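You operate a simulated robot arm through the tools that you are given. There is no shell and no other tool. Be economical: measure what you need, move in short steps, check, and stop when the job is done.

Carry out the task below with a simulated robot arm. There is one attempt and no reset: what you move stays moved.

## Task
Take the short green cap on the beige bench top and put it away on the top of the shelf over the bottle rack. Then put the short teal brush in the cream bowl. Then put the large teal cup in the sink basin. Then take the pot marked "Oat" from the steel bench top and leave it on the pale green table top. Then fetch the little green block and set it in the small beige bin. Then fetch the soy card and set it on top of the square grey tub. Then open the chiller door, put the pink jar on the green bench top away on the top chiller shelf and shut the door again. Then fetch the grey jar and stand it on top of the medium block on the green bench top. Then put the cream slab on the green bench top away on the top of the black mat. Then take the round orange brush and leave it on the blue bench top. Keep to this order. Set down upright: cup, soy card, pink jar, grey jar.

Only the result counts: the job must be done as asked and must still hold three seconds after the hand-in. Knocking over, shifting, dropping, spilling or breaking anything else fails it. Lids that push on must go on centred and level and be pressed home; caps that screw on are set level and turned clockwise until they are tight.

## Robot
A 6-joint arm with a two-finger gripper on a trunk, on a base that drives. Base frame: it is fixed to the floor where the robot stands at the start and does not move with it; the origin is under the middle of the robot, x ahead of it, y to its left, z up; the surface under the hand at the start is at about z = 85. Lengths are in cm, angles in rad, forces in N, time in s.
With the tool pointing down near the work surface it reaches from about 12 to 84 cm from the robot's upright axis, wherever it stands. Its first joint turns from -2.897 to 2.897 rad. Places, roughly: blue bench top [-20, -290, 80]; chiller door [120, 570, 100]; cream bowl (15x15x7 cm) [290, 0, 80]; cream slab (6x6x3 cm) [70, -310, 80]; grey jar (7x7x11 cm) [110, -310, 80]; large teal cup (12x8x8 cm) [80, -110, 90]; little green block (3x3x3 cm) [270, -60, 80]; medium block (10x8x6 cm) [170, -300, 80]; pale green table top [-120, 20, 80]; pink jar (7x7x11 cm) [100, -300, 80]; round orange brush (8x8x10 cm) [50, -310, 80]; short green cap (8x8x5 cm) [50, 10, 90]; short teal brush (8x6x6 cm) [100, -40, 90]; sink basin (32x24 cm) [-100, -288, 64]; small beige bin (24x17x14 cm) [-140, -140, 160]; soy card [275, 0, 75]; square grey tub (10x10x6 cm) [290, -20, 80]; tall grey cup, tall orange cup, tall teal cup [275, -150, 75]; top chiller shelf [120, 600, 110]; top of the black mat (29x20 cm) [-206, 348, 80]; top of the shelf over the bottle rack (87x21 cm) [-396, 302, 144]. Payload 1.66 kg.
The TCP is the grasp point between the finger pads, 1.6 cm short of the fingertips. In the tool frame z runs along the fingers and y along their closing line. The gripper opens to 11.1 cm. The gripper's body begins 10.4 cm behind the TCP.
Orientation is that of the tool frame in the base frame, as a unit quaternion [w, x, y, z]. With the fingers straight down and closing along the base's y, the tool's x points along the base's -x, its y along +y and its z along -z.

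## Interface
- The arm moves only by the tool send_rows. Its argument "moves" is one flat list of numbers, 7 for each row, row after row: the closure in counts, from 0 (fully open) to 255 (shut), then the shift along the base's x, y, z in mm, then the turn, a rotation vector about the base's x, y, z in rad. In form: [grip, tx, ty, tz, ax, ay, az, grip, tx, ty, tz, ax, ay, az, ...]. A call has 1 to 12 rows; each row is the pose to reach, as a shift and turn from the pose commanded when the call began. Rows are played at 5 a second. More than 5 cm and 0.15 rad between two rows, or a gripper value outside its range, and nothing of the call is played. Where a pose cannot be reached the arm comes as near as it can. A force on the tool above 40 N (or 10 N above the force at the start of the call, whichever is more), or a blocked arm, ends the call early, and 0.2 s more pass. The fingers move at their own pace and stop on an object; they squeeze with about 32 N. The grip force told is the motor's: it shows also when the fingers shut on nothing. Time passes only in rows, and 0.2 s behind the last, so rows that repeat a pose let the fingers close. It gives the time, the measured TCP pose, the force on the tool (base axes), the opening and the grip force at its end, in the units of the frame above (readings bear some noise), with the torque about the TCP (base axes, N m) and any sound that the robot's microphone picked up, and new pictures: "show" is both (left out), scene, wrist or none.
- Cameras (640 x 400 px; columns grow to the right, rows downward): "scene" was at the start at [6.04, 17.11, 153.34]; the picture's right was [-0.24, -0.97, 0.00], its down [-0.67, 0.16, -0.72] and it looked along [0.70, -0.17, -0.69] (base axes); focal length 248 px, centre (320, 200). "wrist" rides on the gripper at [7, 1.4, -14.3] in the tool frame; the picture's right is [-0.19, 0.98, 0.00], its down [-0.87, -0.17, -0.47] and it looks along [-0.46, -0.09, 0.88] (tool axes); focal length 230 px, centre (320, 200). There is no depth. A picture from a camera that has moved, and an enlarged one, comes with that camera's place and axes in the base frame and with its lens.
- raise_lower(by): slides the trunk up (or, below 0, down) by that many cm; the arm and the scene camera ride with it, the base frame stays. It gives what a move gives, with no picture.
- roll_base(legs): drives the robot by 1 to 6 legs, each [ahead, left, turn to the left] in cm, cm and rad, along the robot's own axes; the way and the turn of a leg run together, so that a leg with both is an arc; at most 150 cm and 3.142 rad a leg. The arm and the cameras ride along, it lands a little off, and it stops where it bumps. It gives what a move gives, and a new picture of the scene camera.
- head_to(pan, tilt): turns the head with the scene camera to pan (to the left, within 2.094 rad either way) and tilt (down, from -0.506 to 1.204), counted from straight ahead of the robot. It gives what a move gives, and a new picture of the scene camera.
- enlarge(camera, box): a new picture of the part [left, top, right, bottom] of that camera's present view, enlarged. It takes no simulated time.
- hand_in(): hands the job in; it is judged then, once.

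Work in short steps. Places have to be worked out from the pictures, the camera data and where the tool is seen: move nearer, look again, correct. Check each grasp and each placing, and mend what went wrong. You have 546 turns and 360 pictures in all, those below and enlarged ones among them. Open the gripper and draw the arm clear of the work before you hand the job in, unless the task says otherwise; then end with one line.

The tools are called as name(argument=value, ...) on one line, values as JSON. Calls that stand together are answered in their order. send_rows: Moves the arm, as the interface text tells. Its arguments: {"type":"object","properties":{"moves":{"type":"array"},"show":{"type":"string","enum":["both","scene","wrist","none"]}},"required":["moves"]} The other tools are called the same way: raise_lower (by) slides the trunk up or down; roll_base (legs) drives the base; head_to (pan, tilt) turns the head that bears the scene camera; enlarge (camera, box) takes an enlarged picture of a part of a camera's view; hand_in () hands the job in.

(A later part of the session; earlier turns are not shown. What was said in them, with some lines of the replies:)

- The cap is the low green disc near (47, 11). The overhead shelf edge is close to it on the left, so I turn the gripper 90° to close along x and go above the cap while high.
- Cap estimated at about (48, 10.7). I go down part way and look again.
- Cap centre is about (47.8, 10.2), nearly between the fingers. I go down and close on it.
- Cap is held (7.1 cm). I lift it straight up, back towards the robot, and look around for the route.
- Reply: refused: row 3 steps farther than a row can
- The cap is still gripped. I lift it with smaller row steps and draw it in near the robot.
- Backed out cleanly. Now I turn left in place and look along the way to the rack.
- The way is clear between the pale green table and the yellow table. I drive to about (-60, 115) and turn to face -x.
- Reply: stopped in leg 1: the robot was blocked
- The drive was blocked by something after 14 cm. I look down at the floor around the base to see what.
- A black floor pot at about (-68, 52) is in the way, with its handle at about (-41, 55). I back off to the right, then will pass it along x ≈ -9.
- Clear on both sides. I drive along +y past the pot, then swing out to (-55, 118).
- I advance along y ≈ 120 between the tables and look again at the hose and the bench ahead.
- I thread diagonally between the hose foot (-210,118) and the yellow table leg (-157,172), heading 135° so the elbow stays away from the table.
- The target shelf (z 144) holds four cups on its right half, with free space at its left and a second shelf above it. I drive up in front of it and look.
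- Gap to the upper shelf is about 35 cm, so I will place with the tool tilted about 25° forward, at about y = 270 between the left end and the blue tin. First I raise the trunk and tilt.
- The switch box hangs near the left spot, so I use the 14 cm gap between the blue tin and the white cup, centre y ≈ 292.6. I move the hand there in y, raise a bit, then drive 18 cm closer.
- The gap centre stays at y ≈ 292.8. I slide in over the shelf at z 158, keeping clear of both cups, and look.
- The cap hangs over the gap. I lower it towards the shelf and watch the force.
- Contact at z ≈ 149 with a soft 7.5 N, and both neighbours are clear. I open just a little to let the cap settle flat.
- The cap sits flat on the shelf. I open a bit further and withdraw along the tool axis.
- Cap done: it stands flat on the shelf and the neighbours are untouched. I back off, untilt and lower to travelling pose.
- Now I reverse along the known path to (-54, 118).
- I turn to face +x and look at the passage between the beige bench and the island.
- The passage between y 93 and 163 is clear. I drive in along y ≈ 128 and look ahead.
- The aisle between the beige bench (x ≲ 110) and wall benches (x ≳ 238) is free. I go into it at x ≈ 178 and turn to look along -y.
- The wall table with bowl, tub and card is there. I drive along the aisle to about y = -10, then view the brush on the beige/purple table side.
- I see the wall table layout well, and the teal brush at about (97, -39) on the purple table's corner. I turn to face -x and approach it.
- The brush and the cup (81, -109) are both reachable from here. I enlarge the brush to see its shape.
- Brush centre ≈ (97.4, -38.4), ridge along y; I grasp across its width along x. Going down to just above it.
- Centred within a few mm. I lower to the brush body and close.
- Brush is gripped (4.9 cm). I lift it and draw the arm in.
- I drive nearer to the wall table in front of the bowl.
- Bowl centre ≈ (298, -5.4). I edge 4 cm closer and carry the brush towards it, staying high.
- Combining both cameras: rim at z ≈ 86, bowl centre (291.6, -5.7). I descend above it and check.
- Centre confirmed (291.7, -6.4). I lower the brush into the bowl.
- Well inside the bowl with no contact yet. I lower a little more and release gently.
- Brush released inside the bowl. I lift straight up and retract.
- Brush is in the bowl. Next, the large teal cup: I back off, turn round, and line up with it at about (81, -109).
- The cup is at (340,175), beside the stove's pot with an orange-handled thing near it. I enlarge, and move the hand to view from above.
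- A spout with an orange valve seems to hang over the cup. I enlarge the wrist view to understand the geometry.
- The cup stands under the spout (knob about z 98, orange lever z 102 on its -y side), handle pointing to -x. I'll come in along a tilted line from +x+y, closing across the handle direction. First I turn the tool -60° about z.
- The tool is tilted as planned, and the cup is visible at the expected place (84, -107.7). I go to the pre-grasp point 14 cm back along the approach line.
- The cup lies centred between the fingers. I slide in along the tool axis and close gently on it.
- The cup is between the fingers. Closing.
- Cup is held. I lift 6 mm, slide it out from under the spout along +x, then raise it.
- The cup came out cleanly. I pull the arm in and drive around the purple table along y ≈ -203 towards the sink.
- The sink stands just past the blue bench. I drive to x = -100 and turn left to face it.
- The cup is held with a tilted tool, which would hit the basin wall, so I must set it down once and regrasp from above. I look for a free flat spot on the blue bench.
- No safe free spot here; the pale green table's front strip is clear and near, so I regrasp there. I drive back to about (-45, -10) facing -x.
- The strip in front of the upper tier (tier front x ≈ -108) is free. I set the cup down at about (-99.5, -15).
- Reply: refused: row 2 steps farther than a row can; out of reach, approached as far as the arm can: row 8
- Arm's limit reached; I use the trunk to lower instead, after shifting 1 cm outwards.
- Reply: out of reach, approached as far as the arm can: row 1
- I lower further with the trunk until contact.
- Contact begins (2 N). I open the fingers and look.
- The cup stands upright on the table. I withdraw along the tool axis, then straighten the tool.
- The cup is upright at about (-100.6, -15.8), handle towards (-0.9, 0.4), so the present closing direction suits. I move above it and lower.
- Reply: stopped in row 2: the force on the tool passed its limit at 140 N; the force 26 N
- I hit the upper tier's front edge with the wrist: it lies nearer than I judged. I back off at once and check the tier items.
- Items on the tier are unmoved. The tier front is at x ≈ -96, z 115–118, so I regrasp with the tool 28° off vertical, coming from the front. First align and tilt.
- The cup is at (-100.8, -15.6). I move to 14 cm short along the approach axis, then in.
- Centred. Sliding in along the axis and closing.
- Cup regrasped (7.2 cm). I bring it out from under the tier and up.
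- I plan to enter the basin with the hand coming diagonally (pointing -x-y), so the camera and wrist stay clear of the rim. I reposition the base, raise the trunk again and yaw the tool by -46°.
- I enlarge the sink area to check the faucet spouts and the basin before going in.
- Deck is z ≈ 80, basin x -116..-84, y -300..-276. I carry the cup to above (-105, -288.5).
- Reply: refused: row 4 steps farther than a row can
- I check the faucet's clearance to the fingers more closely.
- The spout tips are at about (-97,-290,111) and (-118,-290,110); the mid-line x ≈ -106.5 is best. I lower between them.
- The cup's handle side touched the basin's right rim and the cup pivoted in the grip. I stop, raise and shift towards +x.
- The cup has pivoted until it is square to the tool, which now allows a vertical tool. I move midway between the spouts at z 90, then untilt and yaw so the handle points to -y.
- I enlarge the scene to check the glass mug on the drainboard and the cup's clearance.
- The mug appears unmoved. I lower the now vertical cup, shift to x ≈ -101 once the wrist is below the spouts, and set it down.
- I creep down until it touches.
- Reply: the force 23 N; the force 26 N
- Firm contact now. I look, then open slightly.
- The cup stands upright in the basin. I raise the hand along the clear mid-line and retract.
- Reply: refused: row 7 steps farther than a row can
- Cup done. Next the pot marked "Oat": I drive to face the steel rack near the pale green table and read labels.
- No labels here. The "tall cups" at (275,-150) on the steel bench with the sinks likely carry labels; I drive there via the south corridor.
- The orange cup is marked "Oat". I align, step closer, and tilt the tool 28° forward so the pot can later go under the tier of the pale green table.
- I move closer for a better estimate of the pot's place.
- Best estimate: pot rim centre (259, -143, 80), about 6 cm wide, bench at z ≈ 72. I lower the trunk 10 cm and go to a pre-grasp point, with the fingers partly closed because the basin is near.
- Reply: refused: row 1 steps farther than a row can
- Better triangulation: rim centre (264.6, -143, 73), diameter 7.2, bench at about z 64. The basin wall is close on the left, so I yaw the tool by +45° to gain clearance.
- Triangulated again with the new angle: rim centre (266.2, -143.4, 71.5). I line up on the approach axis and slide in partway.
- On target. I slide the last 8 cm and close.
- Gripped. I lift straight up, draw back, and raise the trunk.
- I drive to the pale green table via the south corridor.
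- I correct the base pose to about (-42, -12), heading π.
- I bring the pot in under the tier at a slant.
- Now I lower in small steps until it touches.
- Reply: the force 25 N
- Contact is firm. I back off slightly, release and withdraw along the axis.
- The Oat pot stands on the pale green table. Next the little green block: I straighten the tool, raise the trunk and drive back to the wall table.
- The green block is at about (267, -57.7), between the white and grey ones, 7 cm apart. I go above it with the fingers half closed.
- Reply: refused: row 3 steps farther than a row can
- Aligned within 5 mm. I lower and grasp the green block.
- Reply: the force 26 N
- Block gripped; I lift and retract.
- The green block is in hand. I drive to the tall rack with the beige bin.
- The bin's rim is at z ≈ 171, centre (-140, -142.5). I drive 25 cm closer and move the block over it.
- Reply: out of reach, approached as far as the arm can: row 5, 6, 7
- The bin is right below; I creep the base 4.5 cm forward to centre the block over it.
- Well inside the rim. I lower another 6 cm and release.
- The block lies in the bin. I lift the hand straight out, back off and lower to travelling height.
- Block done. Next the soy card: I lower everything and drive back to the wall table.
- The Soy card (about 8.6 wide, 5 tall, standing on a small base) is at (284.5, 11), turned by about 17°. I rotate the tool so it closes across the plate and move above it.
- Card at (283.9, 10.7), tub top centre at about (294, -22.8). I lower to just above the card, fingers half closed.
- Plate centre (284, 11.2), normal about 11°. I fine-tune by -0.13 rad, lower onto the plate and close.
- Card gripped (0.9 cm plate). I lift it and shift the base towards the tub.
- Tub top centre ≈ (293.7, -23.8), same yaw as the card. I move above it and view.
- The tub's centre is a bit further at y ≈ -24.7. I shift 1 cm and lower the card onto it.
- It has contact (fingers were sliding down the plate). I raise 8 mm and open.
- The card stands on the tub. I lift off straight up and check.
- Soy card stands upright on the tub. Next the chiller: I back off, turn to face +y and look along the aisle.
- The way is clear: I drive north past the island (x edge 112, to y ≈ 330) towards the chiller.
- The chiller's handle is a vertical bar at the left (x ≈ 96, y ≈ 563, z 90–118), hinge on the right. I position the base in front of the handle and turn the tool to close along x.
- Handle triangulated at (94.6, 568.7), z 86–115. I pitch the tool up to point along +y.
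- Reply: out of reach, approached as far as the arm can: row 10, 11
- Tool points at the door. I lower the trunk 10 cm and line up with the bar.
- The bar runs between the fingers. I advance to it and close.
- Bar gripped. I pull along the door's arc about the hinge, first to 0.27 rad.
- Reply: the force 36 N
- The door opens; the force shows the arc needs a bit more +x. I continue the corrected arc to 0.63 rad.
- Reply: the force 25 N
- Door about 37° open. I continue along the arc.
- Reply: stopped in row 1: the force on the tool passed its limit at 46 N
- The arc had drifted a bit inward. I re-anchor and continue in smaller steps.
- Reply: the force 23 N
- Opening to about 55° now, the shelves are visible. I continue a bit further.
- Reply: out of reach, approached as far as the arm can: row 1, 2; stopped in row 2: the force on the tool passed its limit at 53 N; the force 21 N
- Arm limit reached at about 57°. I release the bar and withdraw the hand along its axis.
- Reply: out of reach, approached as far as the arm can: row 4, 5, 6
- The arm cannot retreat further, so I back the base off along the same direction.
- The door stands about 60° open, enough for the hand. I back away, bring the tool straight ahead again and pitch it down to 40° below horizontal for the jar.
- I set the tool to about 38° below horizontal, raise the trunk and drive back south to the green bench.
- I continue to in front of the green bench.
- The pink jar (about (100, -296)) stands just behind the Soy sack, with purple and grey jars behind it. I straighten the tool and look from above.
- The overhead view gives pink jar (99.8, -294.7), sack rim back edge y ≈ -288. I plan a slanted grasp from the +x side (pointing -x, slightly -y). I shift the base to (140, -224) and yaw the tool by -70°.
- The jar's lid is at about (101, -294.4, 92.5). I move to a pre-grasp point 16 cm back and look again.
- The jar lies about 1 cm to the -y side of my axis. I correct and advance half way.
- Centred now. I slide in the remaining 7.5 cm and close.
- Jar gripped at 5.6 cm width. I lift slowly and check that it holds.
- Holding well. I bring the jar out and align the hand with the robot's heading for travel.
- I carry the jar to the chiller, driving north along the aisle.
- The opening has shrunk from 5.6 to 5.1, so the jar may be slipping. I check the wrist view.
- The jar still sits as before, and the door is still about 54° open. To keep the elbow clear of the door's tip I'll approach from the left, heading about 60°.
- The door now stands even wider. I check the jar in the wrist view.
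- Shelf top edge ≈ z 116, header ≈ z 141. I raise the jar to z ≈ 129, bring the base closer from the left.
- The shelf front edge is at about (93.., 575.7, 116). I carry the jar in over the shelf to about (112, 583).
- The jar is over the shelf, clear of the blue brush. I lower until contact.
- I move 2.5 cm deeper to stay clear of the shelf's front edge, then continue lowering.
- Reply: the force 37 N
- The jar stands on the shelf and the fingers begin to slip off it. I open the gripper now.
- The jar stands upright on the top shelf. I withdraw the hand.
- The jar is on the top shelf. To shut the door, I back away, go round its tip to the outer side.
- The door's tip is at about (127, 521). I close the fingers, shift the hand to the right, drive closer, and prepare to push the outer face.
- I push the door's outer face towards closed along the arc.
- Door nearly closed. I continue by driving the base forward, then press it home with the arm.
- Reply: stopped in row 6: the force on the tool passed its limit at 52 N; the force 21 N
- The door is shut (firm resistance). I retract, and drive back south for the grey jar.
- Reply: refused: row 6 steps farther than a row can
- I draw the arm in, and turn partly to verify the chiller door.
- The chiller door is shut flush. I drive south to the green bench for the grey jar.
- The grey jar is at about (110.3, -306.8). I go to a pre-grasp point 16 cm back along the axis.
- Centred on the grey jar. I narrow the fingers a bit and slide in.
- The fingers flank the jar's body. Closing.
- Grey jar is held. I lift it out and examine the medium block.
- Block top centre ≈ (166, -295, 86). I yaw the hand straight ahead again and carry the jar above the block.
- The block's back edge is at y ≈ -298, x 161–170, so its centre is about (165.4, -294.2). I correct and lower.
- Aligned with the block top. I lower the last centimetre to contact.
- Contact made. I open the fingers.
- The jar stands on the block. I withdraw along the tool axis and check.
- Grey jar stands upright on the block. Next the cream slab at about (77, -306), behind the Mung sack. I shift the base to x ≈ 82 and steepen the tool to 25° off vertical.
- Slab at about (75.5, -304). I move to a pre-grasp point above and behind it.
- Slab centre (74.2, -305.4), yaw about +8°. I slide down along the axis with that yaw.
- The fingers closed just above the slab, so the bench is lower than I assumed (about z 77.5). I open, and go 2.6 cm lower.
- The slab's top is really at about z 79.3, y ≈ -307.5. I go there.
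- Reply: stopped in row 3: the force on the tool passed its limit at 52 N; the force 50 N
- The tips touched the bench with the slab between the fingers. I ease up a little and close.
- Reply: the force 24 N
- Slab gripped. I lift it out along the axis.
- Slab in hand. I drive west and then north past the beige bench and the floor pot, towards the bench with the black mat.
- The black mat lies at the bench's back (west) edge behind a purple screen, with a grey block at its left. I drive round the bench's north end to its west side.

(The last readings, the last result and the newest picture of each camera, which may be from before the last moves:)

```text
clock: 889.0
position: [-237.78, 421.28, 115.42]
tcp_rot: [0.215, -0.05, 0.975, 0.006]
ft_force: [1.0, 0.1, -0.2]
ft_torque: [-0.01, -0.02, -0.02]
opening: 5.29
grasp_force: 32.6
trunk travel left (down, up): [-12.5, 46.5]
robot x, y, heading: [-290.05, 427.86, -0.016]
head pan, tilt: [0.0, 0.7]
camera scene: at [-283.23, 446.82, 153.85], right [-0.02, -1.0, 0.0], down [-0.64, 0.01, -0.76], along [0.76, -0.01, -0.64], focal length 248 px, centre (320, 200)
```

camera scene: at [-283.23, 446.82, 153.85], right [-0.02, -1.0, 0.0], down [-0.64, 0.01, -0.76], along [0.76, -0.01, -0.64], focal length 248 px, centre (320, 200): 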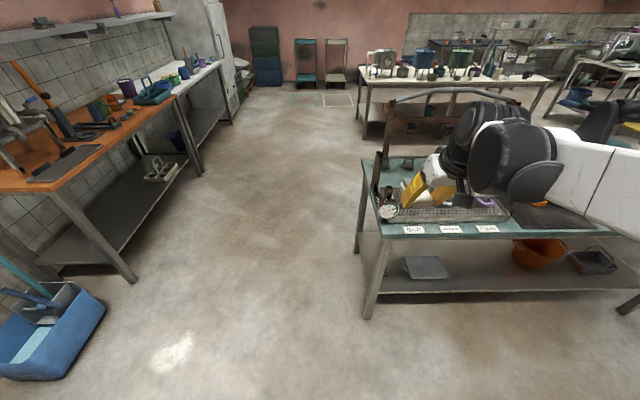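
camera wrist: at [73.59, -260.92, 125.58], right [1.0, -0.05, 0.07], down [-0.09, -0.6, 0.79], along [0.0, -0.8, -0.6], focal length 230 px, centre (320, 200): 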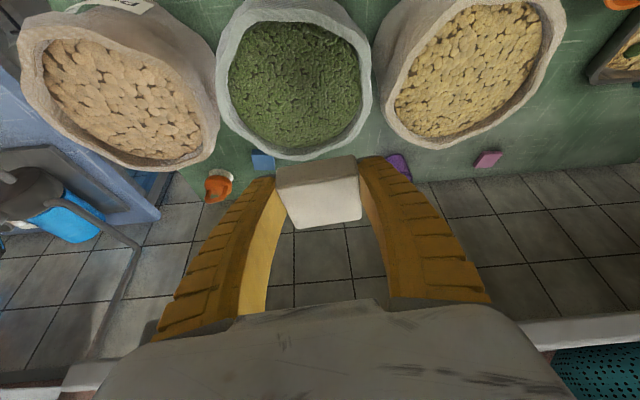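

I slide along to y ≈ 351, in front of the mat.

roll_base(legs=[[0, -77, 0.016]])

head_to(pan=-0.1, tilt=0.7)

enlarge(camera="scene", box=[260, 130, 480, 290])

```text
clock: 893.2
position: [-238.32, 344.14, 115.59]
tcp_rot: [0.215, -0.06, 0.975, 0.009]
ft_force: [0.0, -0.1, -0.7]
ft_torque: [0.0, -0.02, 0.03]
opening: 5.27
grasp_force: 31.8
trunk travel left (down, up): [-12.5, 46.5]
robot x, y, heading: [-290.52, 349.36, 0.006]
head pan, tilt: [0.0, 0.7]
camera scene: at [-284.27, 368.5, 153.85], right [0.0, -1.0, 0.0], down [-0.64, 0.0, -0.76], along [0.76, 0.0, -0.64], focal length 248 px, centre (320, 200)
```

scene: 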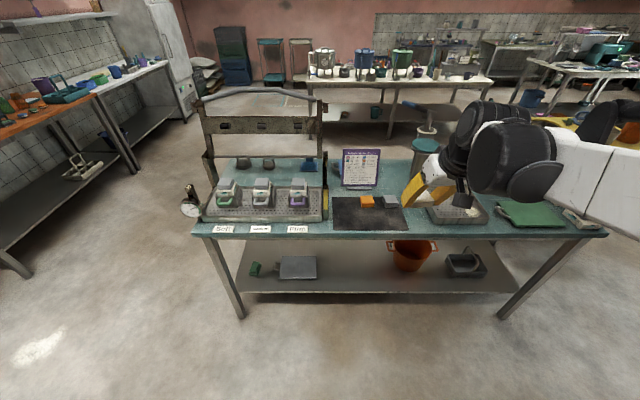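

```text
clock: 893.9
position: [-238.32, 344.09, 115.53]
tcp_rot: [0.216, -0.06, 0.974, 0.009]
ft_force: [-0.7, 0.4, 0.6]
ft_torque: [0.01, 0.02, -0.01]
opening: 5.26
grasp_force: 31.7
trunk travel left (down, up): [-12.5, 46.5]
robot x, y, heading: [-291.01, 349.66, 0.004]
head pan, tilt: [-0.099, 0.7]
camera scene: at [-284.31, 367.68, 153.85], right [-0.1, -1.0, 0.0], down [-0.64, 0.06, -0.76], along [0.76, -0.07, -0.64], focal length 248 px, centre (320, 200)
```

scene: 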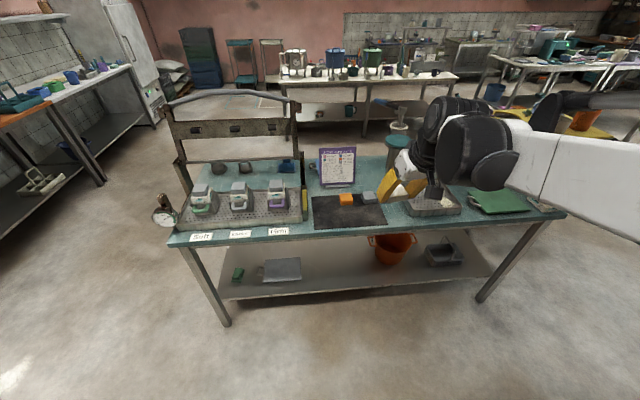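

```text
2.50 times, centred on (370, 210) of scene
camera zoom: at [-284.31, 367.68, 153.85], right [-0.1, -1.0, 0.0], down [-0.64, 0.06, -0.76], along [0.76, -0.07, -0.64], focal length 619 px, centre (195, 175)
```

zoom: 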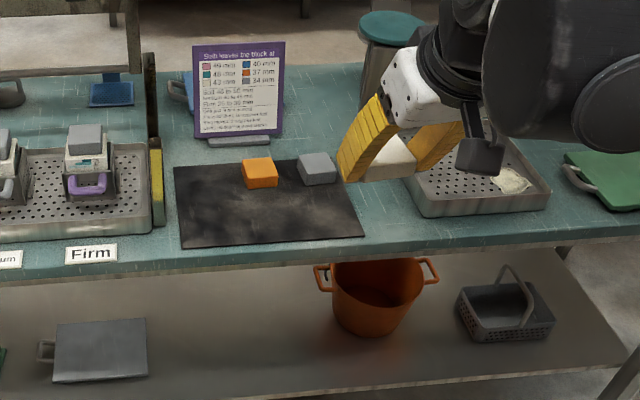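

The mat spans x -215..-194, y 332–363, with two small blocks along its far side. I bring the slab over its free front part at (-208, 349.5).

send_rows(moves=[255, 40, 8, -15, 0, 0, 0, 255, 80, 16, -30, 0, 0, 0, 255, 120, 24, -45, 0, 0, 0, 255, 160, 32, -65, 0, 0, 0, 255, 200, 40, -85, 0, 0, 0, 255, 240, 48, -105, 0, 0, 0, 255, 275, 54, -135, 0, 0, 0, 255, 300, 54, -175, 0, 0, 0, 255, 300, 54, -220, 0, 0, 0])

```text
clock: 895.9
position: [-208.03, 349.66, 93.48]
tcp_rot: [0.215, -0.059, 0.975, 0.009]
ft_force: [-0.2, 0.3, -0.4]
ft_torque: [0.0, 0.02, -0.04]
opening: 5.27
grasp_force: 32.2
trunk travel left (down, up): [-12.5, 46.5]
robot x, y, heading: [-291.0, 349.26, 0.003]
head pan, tilt: [-0.099, 0.7]
camera scene: at [-284.26, 367.68, 153.84], right [-0.1, -1.0, 0.0], down [-0.64, 0.06, -0.76], along [0.76, -0.07, -0.64], focal length 248 px, centre (320, 200)
camera wrist: at [-220.4, 349.42, 103.51], right [0.05, 1.0, 0.07], down [0.6, -0.09, 0.79], along [0.8, 0.0, -0.6], focal length 230 px, centre (320, 200)
```

scene: 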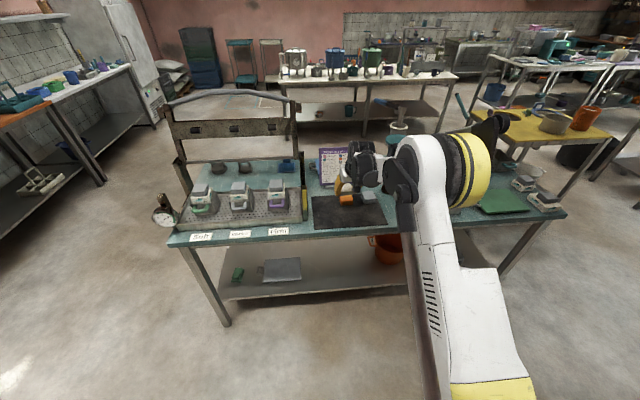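
wrist: 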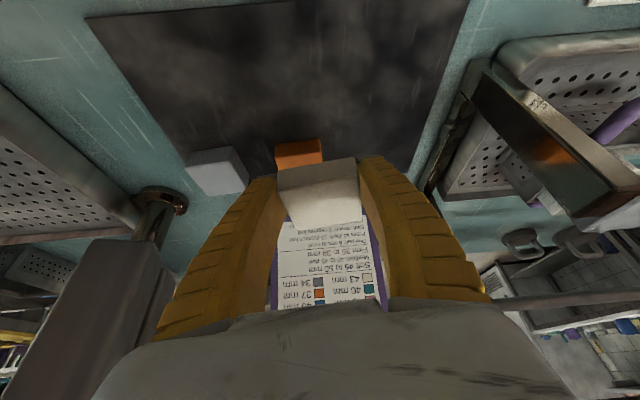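

The target spot on the mat is free. I lower to contact.

send_rows(moves=[255, 0, 0, -45, 0, 0, 0, 255, 0, 0, -85, 0, 0, 0, 255, 0, 0, -95, 0, 0, 0], show="none")

send_rows(moves=[255, 0, 0, -5, 0, 0, 0, 255, 0, 0, -10, 0, 0, 0], show="wrist")

```text
clock: 896.7
position: [-208.23, 349.48, 83.82]
tcp_rot: [0.215, -0.06, 0.975, 0.01]
ft_force: [1.3, 0.2, -1.2]
ft_torque: [0.0, 0.0, 0.0]
opening: 5.25
grasp_force: 31.9
trunk travel left (down, up): [-12.5, 46.5]
robot x, y, heading: [-290.63, 349.68, 0.001]
head pan, tilt: [-0.099, 0.7]
```

```text
clock: 897.3
position: [-208.2, 349.54, 82.97]
tcp_rot: [0.216, -0.061, 0.975, 0.009]
ft_force: [-0.2, 0.1, -0.3]
ft_torque: [-0.04, 0.02, 0.01]
opening: 5.24
grasp_force: 31.9
trunk travel left (down, up): [-12.5, 46.5]
robot x, y, heading: [-291.0, 349.41, 0.008]
head pan, tilt: [-0.099, 0.7]
camera wrist: at [-220.7, 349.3, 92.99], right [0.05, 1.0, 0.07], down [0.6, -0.09, 0.79], along [0.8, 0.0, -0.6], focal length 230 px, centre (320, 200)
```

wrist: 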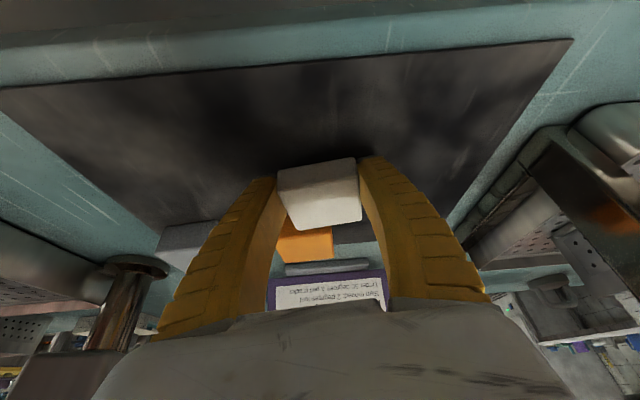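

send_rows(moves=[255, 0, 0, -5, 0, 0, 0, 255, 0, 0, -9, 0, 0, 0, 255, 0, 0, -13, 0, 0, 0], show="none")

send_rows(moves=[255, 0, 0, -4, 0, 0, 0, 255, 0, 0, -7, 0, 0, 0], show="wrist")

```text
clock: 898.2
position: [-208.22, 349.54, 82.11]
tcp_rot: [0.22, -0.06, 0.974, 0.01]
ft_force: [-7.2, -0.5, 23.4]
ft_torque: [0.35, 0.26, 0.11]
opening: 5.28
grasp_force: 32.1
trunk travel left (down, up): [-12.5, 46.5]
robot x, y, heading: [-290.69, 349.38, 0.003]
head pan, tilt: [-0.099, 0.7]
stopped in row 3: the force on the tool passed its limit at 42 N (the readings are from after the stop); the commanded pose is now the measured one
```

```text
clock: 898.6
position: [-208.04, 349.6, 82.24]
tcp_rot: [0.222, -0.06, 0.973, 0.01]
ft_force: [-9.3, -1.1, 29.4]
ft_torque: [0.29, 0.36, 0.09]
opening: 5.29
grasp_force: 31.9
trunk travel left (down, up): [-12.5, 46.5]
robot x, y, heading: [-290.73, 349.49, 0.003]
head pan, tilt: [-0.099, 0.7]
stopped in row 1: the force on the tool passed its limit at 46 N (the readings are from after the stop); the commanded pose is now the measured one
camera wrist: at [-220.75, 349.3, 92.06], right [0.05, 1.0, 0.07], down [0.59, -0.09, 0.8], along [0.8, 0.0, -0.59], focal length 230 px, centre (320, 200)
```

wrist: 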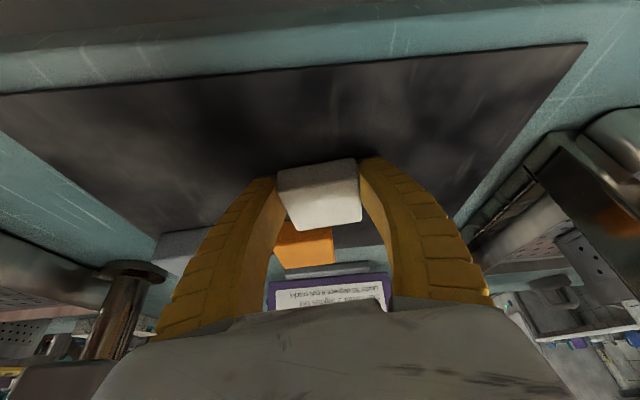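

The slab rests on the mat. I ease up, release and withdraw.

send_rows(moves=[255, 0, 0, 4, 0, 0, 0, 110, 0, 0, 4, 0, 0, 0, 70, 0, 0, 4, 0, 0, 0, 70, -8, 0, 21, 0, 0, 0, 70, -25, 0, 60, 0, 0, 0, 40, -44, 0, 102, 0, 0, 0, 0, -65, 0, 145, 0, 0, 0, 0, -95, 0, 180, 0, 0, 0, 0, -135, 0, 205, 0, 0, 0, 0, -175, 0, 230, 0, 0, 0])

enlarge(camera="scene", box=[280, 140, 460, 260])

```text
clock: 900.8
position: [-225.98, 349.48, 104.92]
tcp_rot: [0.219, -0.06, 0.974, 0.009]
ft_force: [0.2, -0.9, 0.8]
ft_torque: [-0.01, 0.0, 0.02]
opening: 11.09
grasp_force: 0.1
trunk travel left (down, up): [-12.5, 46.5]
robot x, y, heading: [-290.93, 349.25, 0.001]
head pan, tilt: [-0.099, 0.7]
camera scene: at [-284.41, 367.69, 153.86], right [-0.1, -1.0, 0.0], down [-0.64, 0.06, -0.77], along [0.76, -0.07, -0.64], focal length 248 px, centre (320, 200)
camera wrist: at [-238.36, 349.22, 114.86], right [0.05, 1.0, 0.07], down [0.59, -0.09, 0.8], along [0.8, 0.0, -0.6], focal length 230 px, centre (320, 200)
```

scene: 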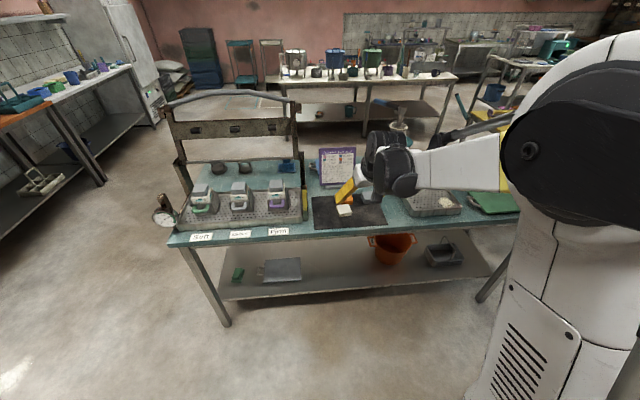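
wrist: 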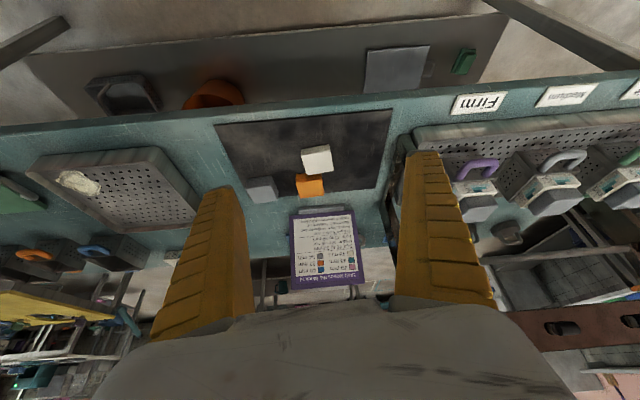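

```text
3.33 times, centred on (370, 200) of scene
camera zoom: at [-284.41, 367.69, 153.86], right [-0.1, -1.0, 0.0], down [-0.64, 0.06, -0.77], along [0.76, -0.07, -0.64], focal length 825 px, centre (153, 200)
```

zoom: 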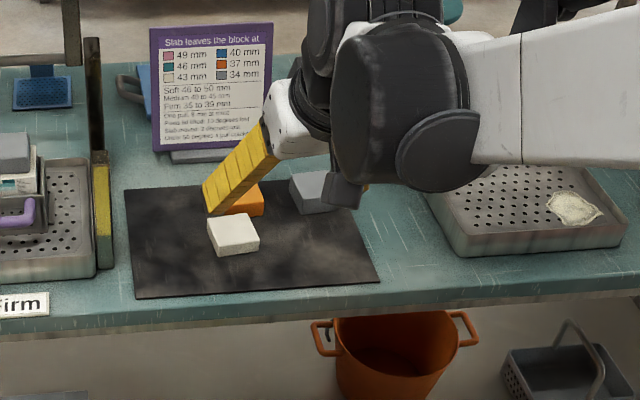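

The slab lies on the black mat. Now the last item, the round orange brush; I retract and drive back to the green bench.

send_rows(moves=[0, -40, 0, 30, 0, 0, 0, 0, -80, 0, 60, 0, 0, 0, 0, -120, 0, 90, 0, 0, 0, 0, -160, 0, 110, 0, 0, 0], show="none")

roll_base(legs=[[0, 80, 0], [0, 0, -1.57], [-45, 55, 0], [0, 140, 0], [132, 38, 0]])

```text
clock: 901.8
position: [-241.58, 349.6, 115.73]
tcp_rot: [0.22, -0.06, 0.974, 0.009]
ft_force: [0.0, -0.1, 0.3]
ft_torque: [-0.03, 0.01, -0.01]
opening: 11.09
grasp_force: 0.0
trunk travel left (down, up): [-12.5, 46.5]
robot x, y, heading: [-290.59, 349.52, 0.009]
head pan, tilt: [-0.099, 0.7]
```

```text
clock: 926.5
position: [-67.58, 284.21, 115.66]
tcp_rot: [0.157, 0.671, 0.708, -0.155]
ft_force: [0.4, 0.7, 0.2]
ft_torque: [0.0, 0.0, 0.02]
opening: 11.08
grasp_force: 0.0
trunk travel left (down, up): [-12.5, 46.5]
robot x, y, heading: [-64.06, 333.29, -1.635]
head pan, tilt: [-0.099, 0.7]
camera scene: at [-46.73, 325.83, 153.84], right [-0.99, 0.16, 0.0], down [0.11, 0.64, -0.76], along [-0.13, -0.75, -0.64], focal length 248 px, centre (320, 200)
```

scene: 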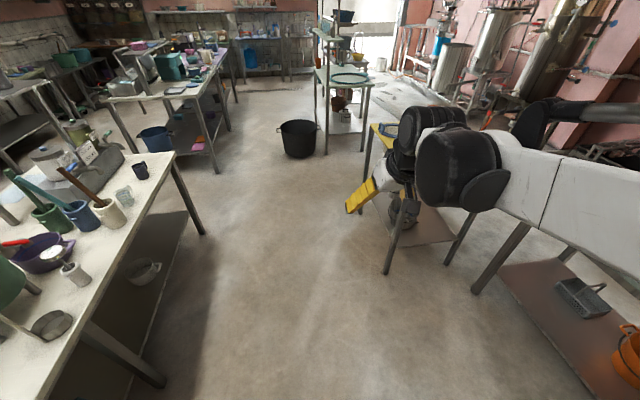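

roll_base(legs=[[0, 0, 0.065], [95, 20, 0], [118, 35, 0]])

roll_base(legs=[[0, 0, 0.0], [80, 0, 0]])

```text
clock: 938.0
position: [-15.44, 66.13, 115.68]
tcp_rot: [0.16, 0.658, 0.72, -0.151]
ft_force: [0.1, 0.3, 0.2]
ft_torque: [0.03, -0.01, 0.02]
opening: 11.1
grasp_force: 0.1
trunk travel left (down, up): [-12.5, 46.5]
robot x, y, heading: [-14.09, 115.28, -1.608]
head pan, tilt: [-0.099, 0.7]
camera scene: at [4.07, 108.4, 153.84], right [-0.99, 0.13, 0.0], down [0.08, 0.64, -0.76], along [-0.1, -0.76, -0.64], focal length 248 px, centre (320, 200)
```

scene: 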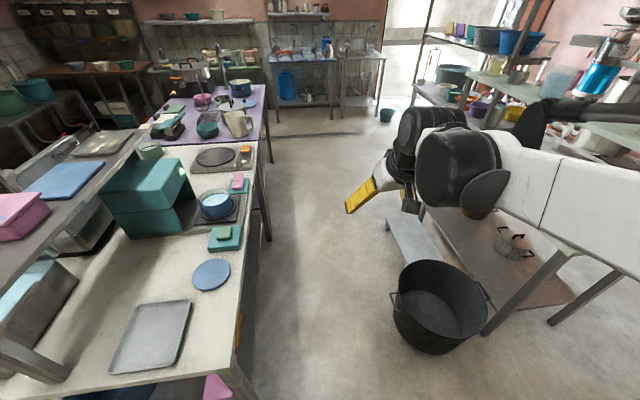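

```text
clock: 942.6
position: [-18.34, -15.38, 115.65]
tcp_rot: [0.16, 0.66, 0.719, -0.152]
ft_force: [-0.3, -0.4, 0.2]
ft_torque: [-0.01, 0.0, 0.0]
opening: 11.09
grasp_force: 0.1
trunk travel left (down, up): [-12.5, 46.5]
robot x, y, heading: [-16.76, 33.48, -1.604]
head pan, tilt: [-0.099, 0.7]
camera scene: at [1.34, 26.82, 153.84], right [-0.99, 0.13, 0.0], down [0.09, 0.64, -0.76], along [-0.1, -0.76, -0.64], focal length 248 px, centre (320, 200)
```

scene: 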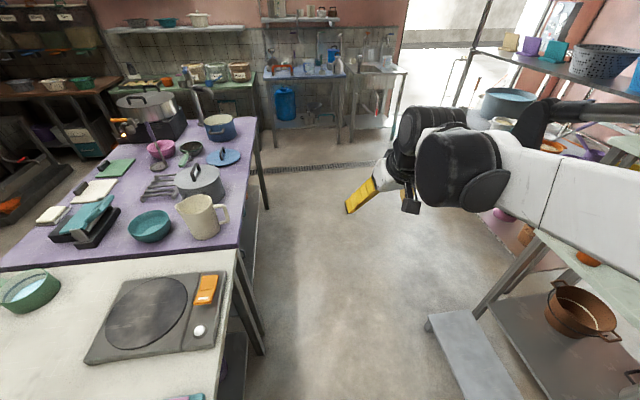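

roll_base(legs=[[0, 0, 0.03], [140, 0, 0], [100, 0, 0], [10, 72, 0]])

head_to(pan=0.0, tilt=0.6)

send_rows(moves=[0, 0, 0, 40, 0, 0, 0], show="wrist")

```text
clock: 958.3
position: [48.33, -268.51, 115.79]
tcp_rot: [0.16, 0.657, 0.722, -0.15]
ft_force: [-0.3, -0.5, 0.1]
ft_torque: [0.0, -0.02, -0.02]
opening: 11.1
grasp_force: 0.0
trunk travel left (down, up): [-12.5, 46.5]
robot x, y, heading: [49.54, -219.24, -1.598]
head pan, tilt: [-0.099, 0.7]
camera scene: at [67.59, -226.03, 153.84], right [-0.99, 0.13, 0.0], down [0.08, 0.64, -0.76], along [-0.1, -0.76, -0.64], focal length 248 px, centre (320, 200)
```

scene: 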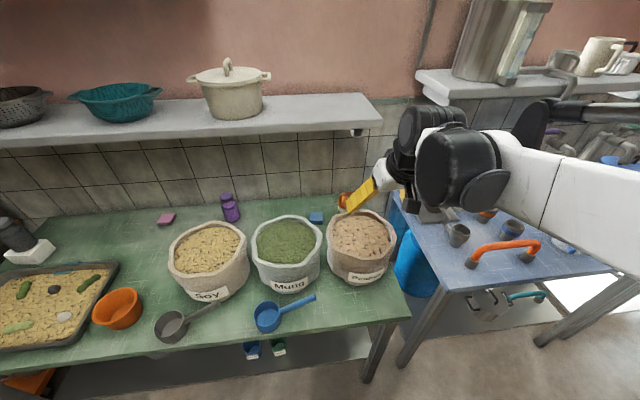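

```text
clock: 959.0
position: [48.18, -268.4, 115.72]
tcp_rot: [0.16, 0.656, 0.722, -0.151]
ft_force: [1.1, 0.2, 0.7]
ft_torque: [0.01, -0.01, 0.01]
opening: 11.06
grasp_force: 0.1
trunk travel left (down, up): [-12.5, 46.5]
robot x, y, heading: [49.64, -219.51, -1.597]
head pan, tilt: [0.0, 0.6]
camera scene: at [68.39, -226.44, 154.7], right [-1.0, 0.03, 0.0], down [0.02, 0.57, -0.82], along [-0.02, -0.82, -0.57], focal length 248 px, centre (320, 200)
```

scene: 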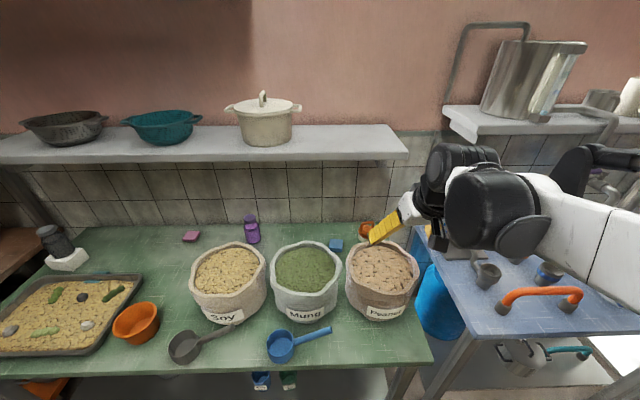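

```text
clock: 959.4
position: [48.12, -268.39, 119.83]
tcp_rot: [0.16, 0.656, 0.722, -0.151]
ft_force: [-0.4, 0.4, -0.5]
ft_torque: [-0.03, 0.01, 0.01]
opening: 11.08
grasp_force: 0.1
trunk travel left (down, up): [-12.5, 46.5]
robot x, y, heading: [49.73, -219.7, -1.594]
head pan, tilt: [0.0, 0.6]
camera wrist: at [48.46, -256.13, 129.76], right [0.99, -0.08, 0.07], down [-0.11, -0.59, 0.8], along [-0.02, -0.8, -0.6], focal length 230 px, centre (320, 200)
```

wrist: 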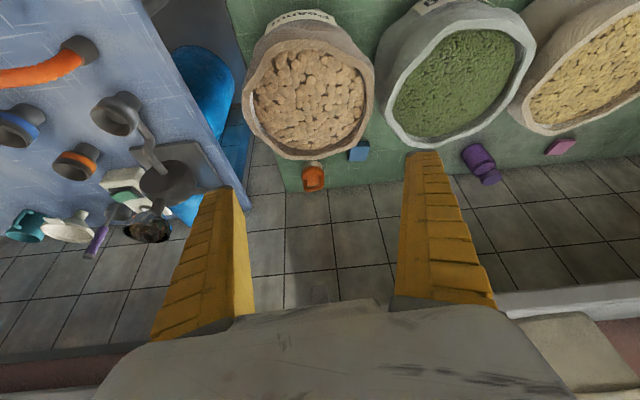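

enlarge(camera="wrist", box=[270, 130, 400, 210])

enlarge(camera="scene", box=[320, 200, 420, 270])

```text
4.92 times, centred on (335, 170) of wrist
camera zoom: at [48.46, -256.13, 129.76], right [0.99, -0.08, 0.07], down [-0.11, -0.59, 0.8], along [-0.02, -0.8, -0.6], focal length 1133 px, centre (246, 348)
```

zoom: 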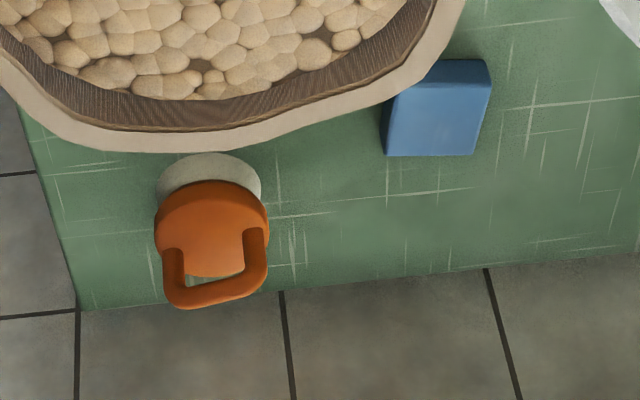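

```text
5.71 times, centred on (370, 235) of scene
camera zoom: at [68.39, -226.43, 154.71], right [-1.0, 0.03, 0.0], down [0.01, 0.56, -0.83], along [-0.02, -0.82, -0.56], focal length 1415 px, centre (34, 0)
```

zoom: 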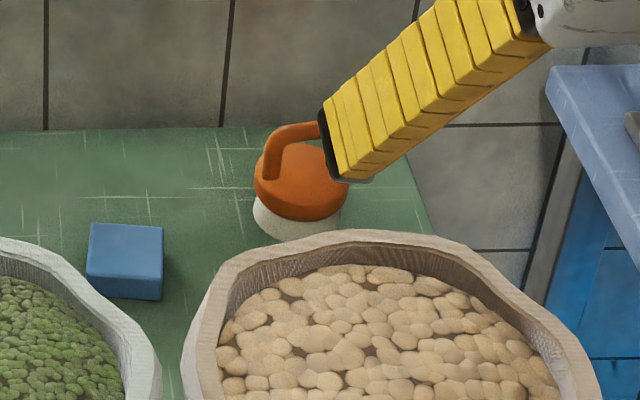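

The brush has a disc body (dia ~8) at about (45.7, -307.7), z ≈ 81, with an arch handle on top. I go to a pre-grasp point along the tilted axis.

send_rows(moves=[0, -5, -45, 0, 0, 0, 0, 0, -10, -90, -5, 0, 0, 0, 0, -15, -135, -12, 0, 0, 0, 0, -20, -180, -22, 0, 0, 0, 0, -24, -225, -40, 0, 0, 0, 0, -24, -260, -70, 0, 0, 0, 0, -24, -285, -110, 0, 0, 0, 0, -24, -305, -150, 0, 0, 0, 0, -24, -318, -195, 0, 0, 0])

```text
clock: 961.2
position: [45.83, -298.0, 105.65]
tcp_rot: [0.156, 0.658, 0.722, -0.148]
ft_force: [0.0, -0.9, -0.9]
ft_torque: [0.09, -0.02, 0.02]
opening: 11.08
grasp_force: 0.0
trunk travel left (down, up): [-12.5, 46.5]
robot x, y, heading: [49.37, -218.94, -1.597]
head pan, tilt: [0.0, 0.6]
stopped in row 8: the force on the tool passed its limit at 164 N (the readings are from after the stop); the commanded pose is now the measured one
camera scene: at [68.39, -226.74, 154.66], right [-1.0, 0.03, 0.0], down [0.02, 0.57, -0.82], along [-0.02, -0.82, -0.57], focal length 248 px, centre (320, 200)
```

scene: 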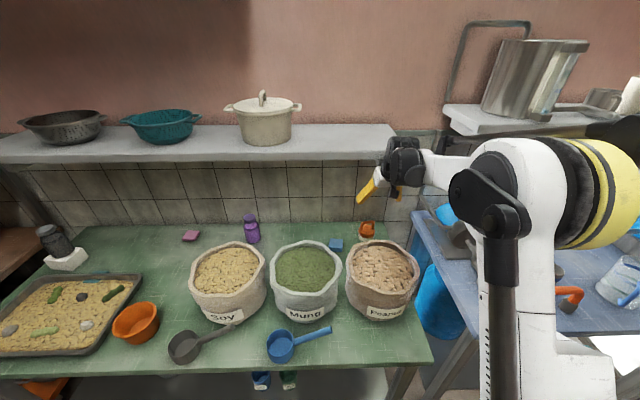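

The wrist struck the front edge of the wall shelf. I back off towards +y at once and check the shelf's contents.

send_rows(moves=[0, 0, 20, 0, 0, 0, 0, 0, 0, 36, 0, 0, 0, 0])

enlarge(camera="scene", box=[180, 60, 460, 260])

```text
clock: 961.8
position: [45.77, -294.15, 105.82]
tcp_rot: [0.158, 0.658, 0.721, -0.149]
ft_force: [-0.1, 0.1, 0.1]
ft_torque: [0.0, 0.01, 0.01]
opening: 11.09
grasp_force: 0.0
trunk travel left (down, up): [-12.5, 46.5]
robot x, y, heading: [49.73, -218.97, -1.595]
head pan, tilt: [0.0, 0.6]
no pictures are left
```

```text
refused: no pictures are left
```

No pictures remain, so I finish by coordinates and force readings. Following the same safe slope as for the slab, I lower towards the brush (45.7, -307, z 82).

send_rows(moves=[0, 0, -20, -42, 0, 0, 0, 0, 0, -39, -82, 0, 0, 0, 0, 0, -58, -122, 0, 0, 0, 0, 0, -77, -160, 0, 0, 0], show="none")

```text
clock: 962.8
position: [45.64, -301.75, 89.79]
tcp_rot: [0.158, 0.657, 0.722, -0.149]
ft_force: [-0.4, -0.4, -0.1]
ft_torque: [0.0, -0.01, 0.0]
opening: 11.09
grasp_force: 0.1
trunk travel left (down, up): [-12.5, 46.5]
robot x, y, heading: [49.7, -219.21, -1.592]
head pan, tilt: [0.0, 0.6]
no pictures are left
```

send_rows(moves=[0, 0, -15, -22, 0, 0, 0, 0, 0, -32, -45, 0, 0, 0, 0, 0, -48, -66, 0, 0, 0], show="none")

```text
clock: 963.6
position: [45.92, -306.63, 83.23]
tcp_rot: [0.158, 0.657, 0.722, -0.149]
ft_force: [0.6, 1.3, 0.3]
ft_torque: [0.01, -0.02, 0.03]
opening: 11.09
grasp_force: 0.0
trunk travel left (down, up): [-12.5, 46.5]
robot x, y, heading: [49.73, -219.07, -1.597]
head pan, tilt: [0.0, 0.6]
no pictures are left
```

No contact so far. I go 1 cm lower and close.

send_rows(moves=[0, 0, -4, -10, 0, 0, 0, 80, 0, -4, -10, 0, 0, 0, 255, 0, -4, -10, 0, 0, 0, 255, 0, -4, -10, 0, 0, 0, 255, 0, -4, -10, 0, 0, 0], show="none")

```text
clock: 964.8
position: [45.89, -306.93, 82.42]
tcp_rot: [0.157, 0.657, 0.722, -0.15]
ft_force: [0.6, 0.9, 8.4]
ft_torque: [-0.1, 0.16, 0.05]
opening: 6.64
grasp_force: 31.9
trunk travel left (down, up): [-12.5, 46.5]
robot x, y, heading: [49.47, -218.91, -1.595]
head pan, tilt: [0.0, 0.6]
no pictures are left
```

Something 6.6 cm wide is gripped, matching the brush's disc. I lift a little and read the forces.

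send_rows(moves=[255, 0, 4, 12, 0, 0, 0, 255, 0, 10, 25, 0, 0, 0], show="none")

```text
clock: 965.4
position: [45.85, -306.06, 84.64]
tcp_rot: [0.158, 0.658, 0.721, -0.15]
ft_force: [0.0, -0.8, -0.9]
ft_torque: [-0.01, 0.01, 0.03]
opening: 6.56
grasp_force: 32.2
trunk travel left (down, up): [-12.5, 46.5]
robot x, y, heading: [49.56, -219.45, -1.596]
head pan, tilt: [0.0, 0.6]
no pictures are left
```

Grip steady at 6.6 cm. I retrace the safe slope outwards and up.

send_rows(moves=[255, 0, 20, 36, 0, 0, 0, 255, 0, 42, 74, 0, 0, 0, 255, 0, 62, 114, 0, 0, 0, 255, 0, 82, 155, 0, 0, 0, 255, 0, 103, 196, 0, 0, 0, 255, 0, 130, 235, 0, 0, 0, 255, 0, 160, 270, 0, 0, 0, 255, 0, 195, 300, 0, 0, 0, 255, 0, 240, 315, 0, 0, 0, 255, 0, 285, 320, 0, 0, 0, 255, 0, 330, 320, 0, 0, 0], show="none")

```text
clock: 967.8
position: [45.91, -272.79, 116.66]
tcp_rot: [0.158, 0.657, 0.722, -0.149]
ft_force: [0.4, -0.3, -0.1]
ft_torque: [0.0, 0.01, -0.04]
opening: 6.54
grasp_force: 32.3
trunk travel left (down, up): [-12.5, 46.5]
robot x, y, heading: [49.43, -218.51, -1.598]
head pan, tilt: [0.0, 0.6]
no pictures are left
```

Brush is held. From several earlier views I worked out that the blue bench is at z ≈ 85.5 and that the spot (-19, -290.5) is free by at least 10 cm. I shift the base 66 cm to the right.

roll_base(legs=[[0, -66, 0.02]])

```text
clock: 971.5
position: [-18.52, -272.06, 116.65]
tcp_rot: [0.16, 0.649, 0.73, -0.146]
ft_force: [0.1, 0.3, -1.0]
ft_torque: [0.04, -0.02, 0.0]
opening: 6.51
grasp_force: 32.1
trunk travel left (down, up): [-12.5, 46.5]
robot x, y, heading: [-15.95, -218.09, -1.572]
head pan, tilt: [0.0, 0.6]
```

send_rows(moves=[255, -3, -40, -10, 0, 0, 0, 255, -5, -75, -35, 0, 0, 0, 255, -5, -105, -70, 0, 0, 0, 255, -5, -125, -110, 0, 0, 0, 255, -5, -143, -150, 0, 0, 0, 255, -5, -161, -190, 0, 0, 0], show="none")

```text
clock: 972.6
position: [-18.92, -284.53, 105.16]
tcp_rot: [0.164, 0.648, 0.728, -0.151]
ft_force: [0.0, 34.0, 28.0]
ft_torque: [-3.61, -0.32, 0.35]
opening: 6.39
grasp_force: 31.9
trunk travel left (down, up): [-12.5, 46.5]
robot x, y, heading: [-16.15, -218.15, -1.569]
head pan, tilt: [0.0, 0.6]
stopped in row 5: the force on the tool passed its limit at 140 N (the readings are from after the stop); the commanded pose is now the measured one
no pictures are left
```

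The wrist met the shelf edge over the blue bench (about y -281, z 120). I back off towards +y first.

send_rows(moves=[255, 0, 15, 0, 0, 0, 0, 255, 5, 40, 0, 0, 0, 0, 255, 15, 60, 0, 0, 0, 0, 255, 28, 65, 0, 0, 0, 0], show="none")

```text
clock: 973.6
position: [-16.2, -278.57, 104.55]
tcp_rot: [0.162, 0.648, 0.729, -0.148]
ft_force: [1.1, -0.1, -0.1]
ft_torque: [-0.06, -0.03, 0.03]
opening: 6.38
grasp_force: 32.0
trunk travel left (down, up): [-12.5, 46.5]
robot x, y, heading: [-16.2, -218.45, -1.569]
head pan, tilt: [0.0, 0.6]
no pictures are left
```

Free again. I descend in front of the shelf edge, then creep in and down at about (-16, -283.5).

send_rows(moves=[255, 0, 0, -35, 0, 0, 0, 255, 0, -5, -70, 0, 0, 0, 255, 0, -20, -90, 0, 0, 0, 255, 0, -38, -105, 0, 0, 0, 255, 0, -48, -115, 0, 0, 0], show="none")

```text
clock: 974.8
position: [-16.25, -283.49, 93.21]
tcp_rot: [0.164, 0.647, 0.73, -0.148]
ft_force: [-0.2, 0.2, -1.3]
ft_torque: [0.0, -0.02, 0.01]
opening: 6.39
grasp_force: 31.7
trunk travel left (down, up): [-12.5, 46.5]
robot x, y, heading: [-16.19, -218.1, -1.571]
head pan, tilt: [0.0, 0.6]
no pictures are left
```

send_rows(moves=[255, 0, 0, -6, 0, 0, 0, 255, 0, 0, -12, 0, 0, 0, 255, 0, 0, -18, 0, 0, 0, 255, 0, 0, -23, 0, 0, 0], show="none")

```text
clock: 975.8
position: [-16.21, -283.62, 90.89]
tcp_rot: [0.163, 0.648, 0.729, -0.148]
ft_force: [-0.7, 0.9, -0.4]
ft_torque: [-0.03, 0.03, 0.01]
opening: 6.36
grasp_force: 31.7
trunk travel left (down, up): [-12.5, 46.5]
robot x, y, heading: [-16.08, -218.48, -1.577]
head pan, tilt: [0.0, 0.6]
no pictures are left
```

send_rows(moves=[255, 0, 0, -5, 0, 0, 0, 255, 0, 0, -10, 0, 0, 0, 255, 0, 0, -15, 0, 0, 0], show="none")

```text
clock: 976.6
position: [-16.1, -283.66, 89.32]
tcp_rot: [0.163, 0.649, 0.728, -0.149]
ft_force: [-0.1, 0.9, -0.4]
ft_torque: [0.0, 0.01, 0.02]
opening: 6.38
grasp_force: 32.4
trunk travel left (down, up): [-12.5, 46.5]
robot x, y, heading: [-16.46, -217.75, -1.572]
head pan, tilt: [0.0, 0.6]
no pictures are left
```

send_rows(moves=[255, 0, 0, -5, 0, 0, 0, 255, 0, 0, -10, 0, 0, 0, 255, 0, 0, -15, 0, 0, 0], show="none")

send_rows(moves=[255, 0, 0, -4, 0, 0, 0, 255, 0, 0, -8, 0, 0, 0], show="none")

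```text
clock: 977.4
position: [-16.21, -283.61, 87.79]
tcp_rot: [0.162, 0.648, 0.729, -0.148]
ft_force: [-0.3, -1.0, -0.9]
ft_torque: [0.02, -0.02, 0.01]
opening: 0.02
grasp_force: 27.6
trunk travel left (down, up): [-12.5, 46.5]
robot x, y, heading: [-16.37, -218.35, -1.57]
head pan, tilt: [0.0, 0.6]
no pictures are left
```

```text
clock: 978.0
position: [-16.13, -283.62, 87.11]
tcp_rot: [0.163, 0.648, 0.729, -0.148]
ft_force: [0.6, 0.4, -0.5]
ft_torque: [0.0, -0.01, -0.02]
opening: 0.0
grasp_force: 28.5
trunk travel left (down, up): [-12.5, 46.5]
robot x, y, heading: [-16.75, -218.45, -1.573]
head pan, tilt: [0.0, 0.6]
no pictures are left
```

The fingers have closed: the brush slid out of the grip as it met the bench, only a few millimetres up, at about (-16, -285). I withdraw upwards along the tool axis.

send_rows(moves=[255, 0, 12, 26, 0, 0, 0, 255, 0, 28, 60, 0, 0, 0, 255, 0, 46, 100, 0, 0, 0, 255, 0, 60, 140, 0, 0, 0, 255, 0, 75, 180, 0, 0, 0, 255, 0, 95, 220, 0, 0, 0, 255, 0, 120, 260, 0, 0, 0, 255, 0, 160, 285, 0, 0, 0, 255, 0, 205, 300, 0, 0, 0], show="none")

```text
clock: 980.0
position: [-16.34, -262.83, 117.01]
tcp_rot: [0.163, 0.649, 0.728, -0.149]
ft_force: [0.2, 0.8, 0.4]
ft_torque: [0.0, 0.02, 0.01]
opening: 0.0
grasp_force: 29.0
trunk travel left (down, up): [-12.5, 46.5]
robot x, y, heading: [-15.99, -218.11, -1.57]
head pan, tilt: [0.0, 0.6]
no pictures are left
```

The hand is empty and clear. I open the gripper and back away a little before handing in.

send_rows(moves=[100, 0, 40, 0, 0, 0, 0, 0, 0, 80, 0, 0, 0, 0, 0, 0, 80, 0, 0, 0, 0], show="none")

hand_in()

```text
clock: 980.8
position: [-16.27, -254.93, 116.9]
tcp_rot: [0.162, 0.648, 0.729, -0.147]
ft_force: [-0.2, 0.1, 0.8]
ft_torque: [0.0, 0.0, 0.03]
opening: 11.11
grasp_force: 0.1
trunk travel left (down, up): [-12.5, 46.5]
robot x, y, heading: [-16.27, -217.75, -1.57]
head pan, tilt: [0.0, 0.6]
no pictures are left
```

```text
The job is handed in.
```

I worked through all ten steps in order and handed the job in, but I could not see the last one: the pictures had run out, and the orange brush slipped from the grip just above the blue bench, so its final position is unchecked. The wrist also struck the pale green table's tier and both wall shelves, and only the tier's contents were seen unmoved afterwards.
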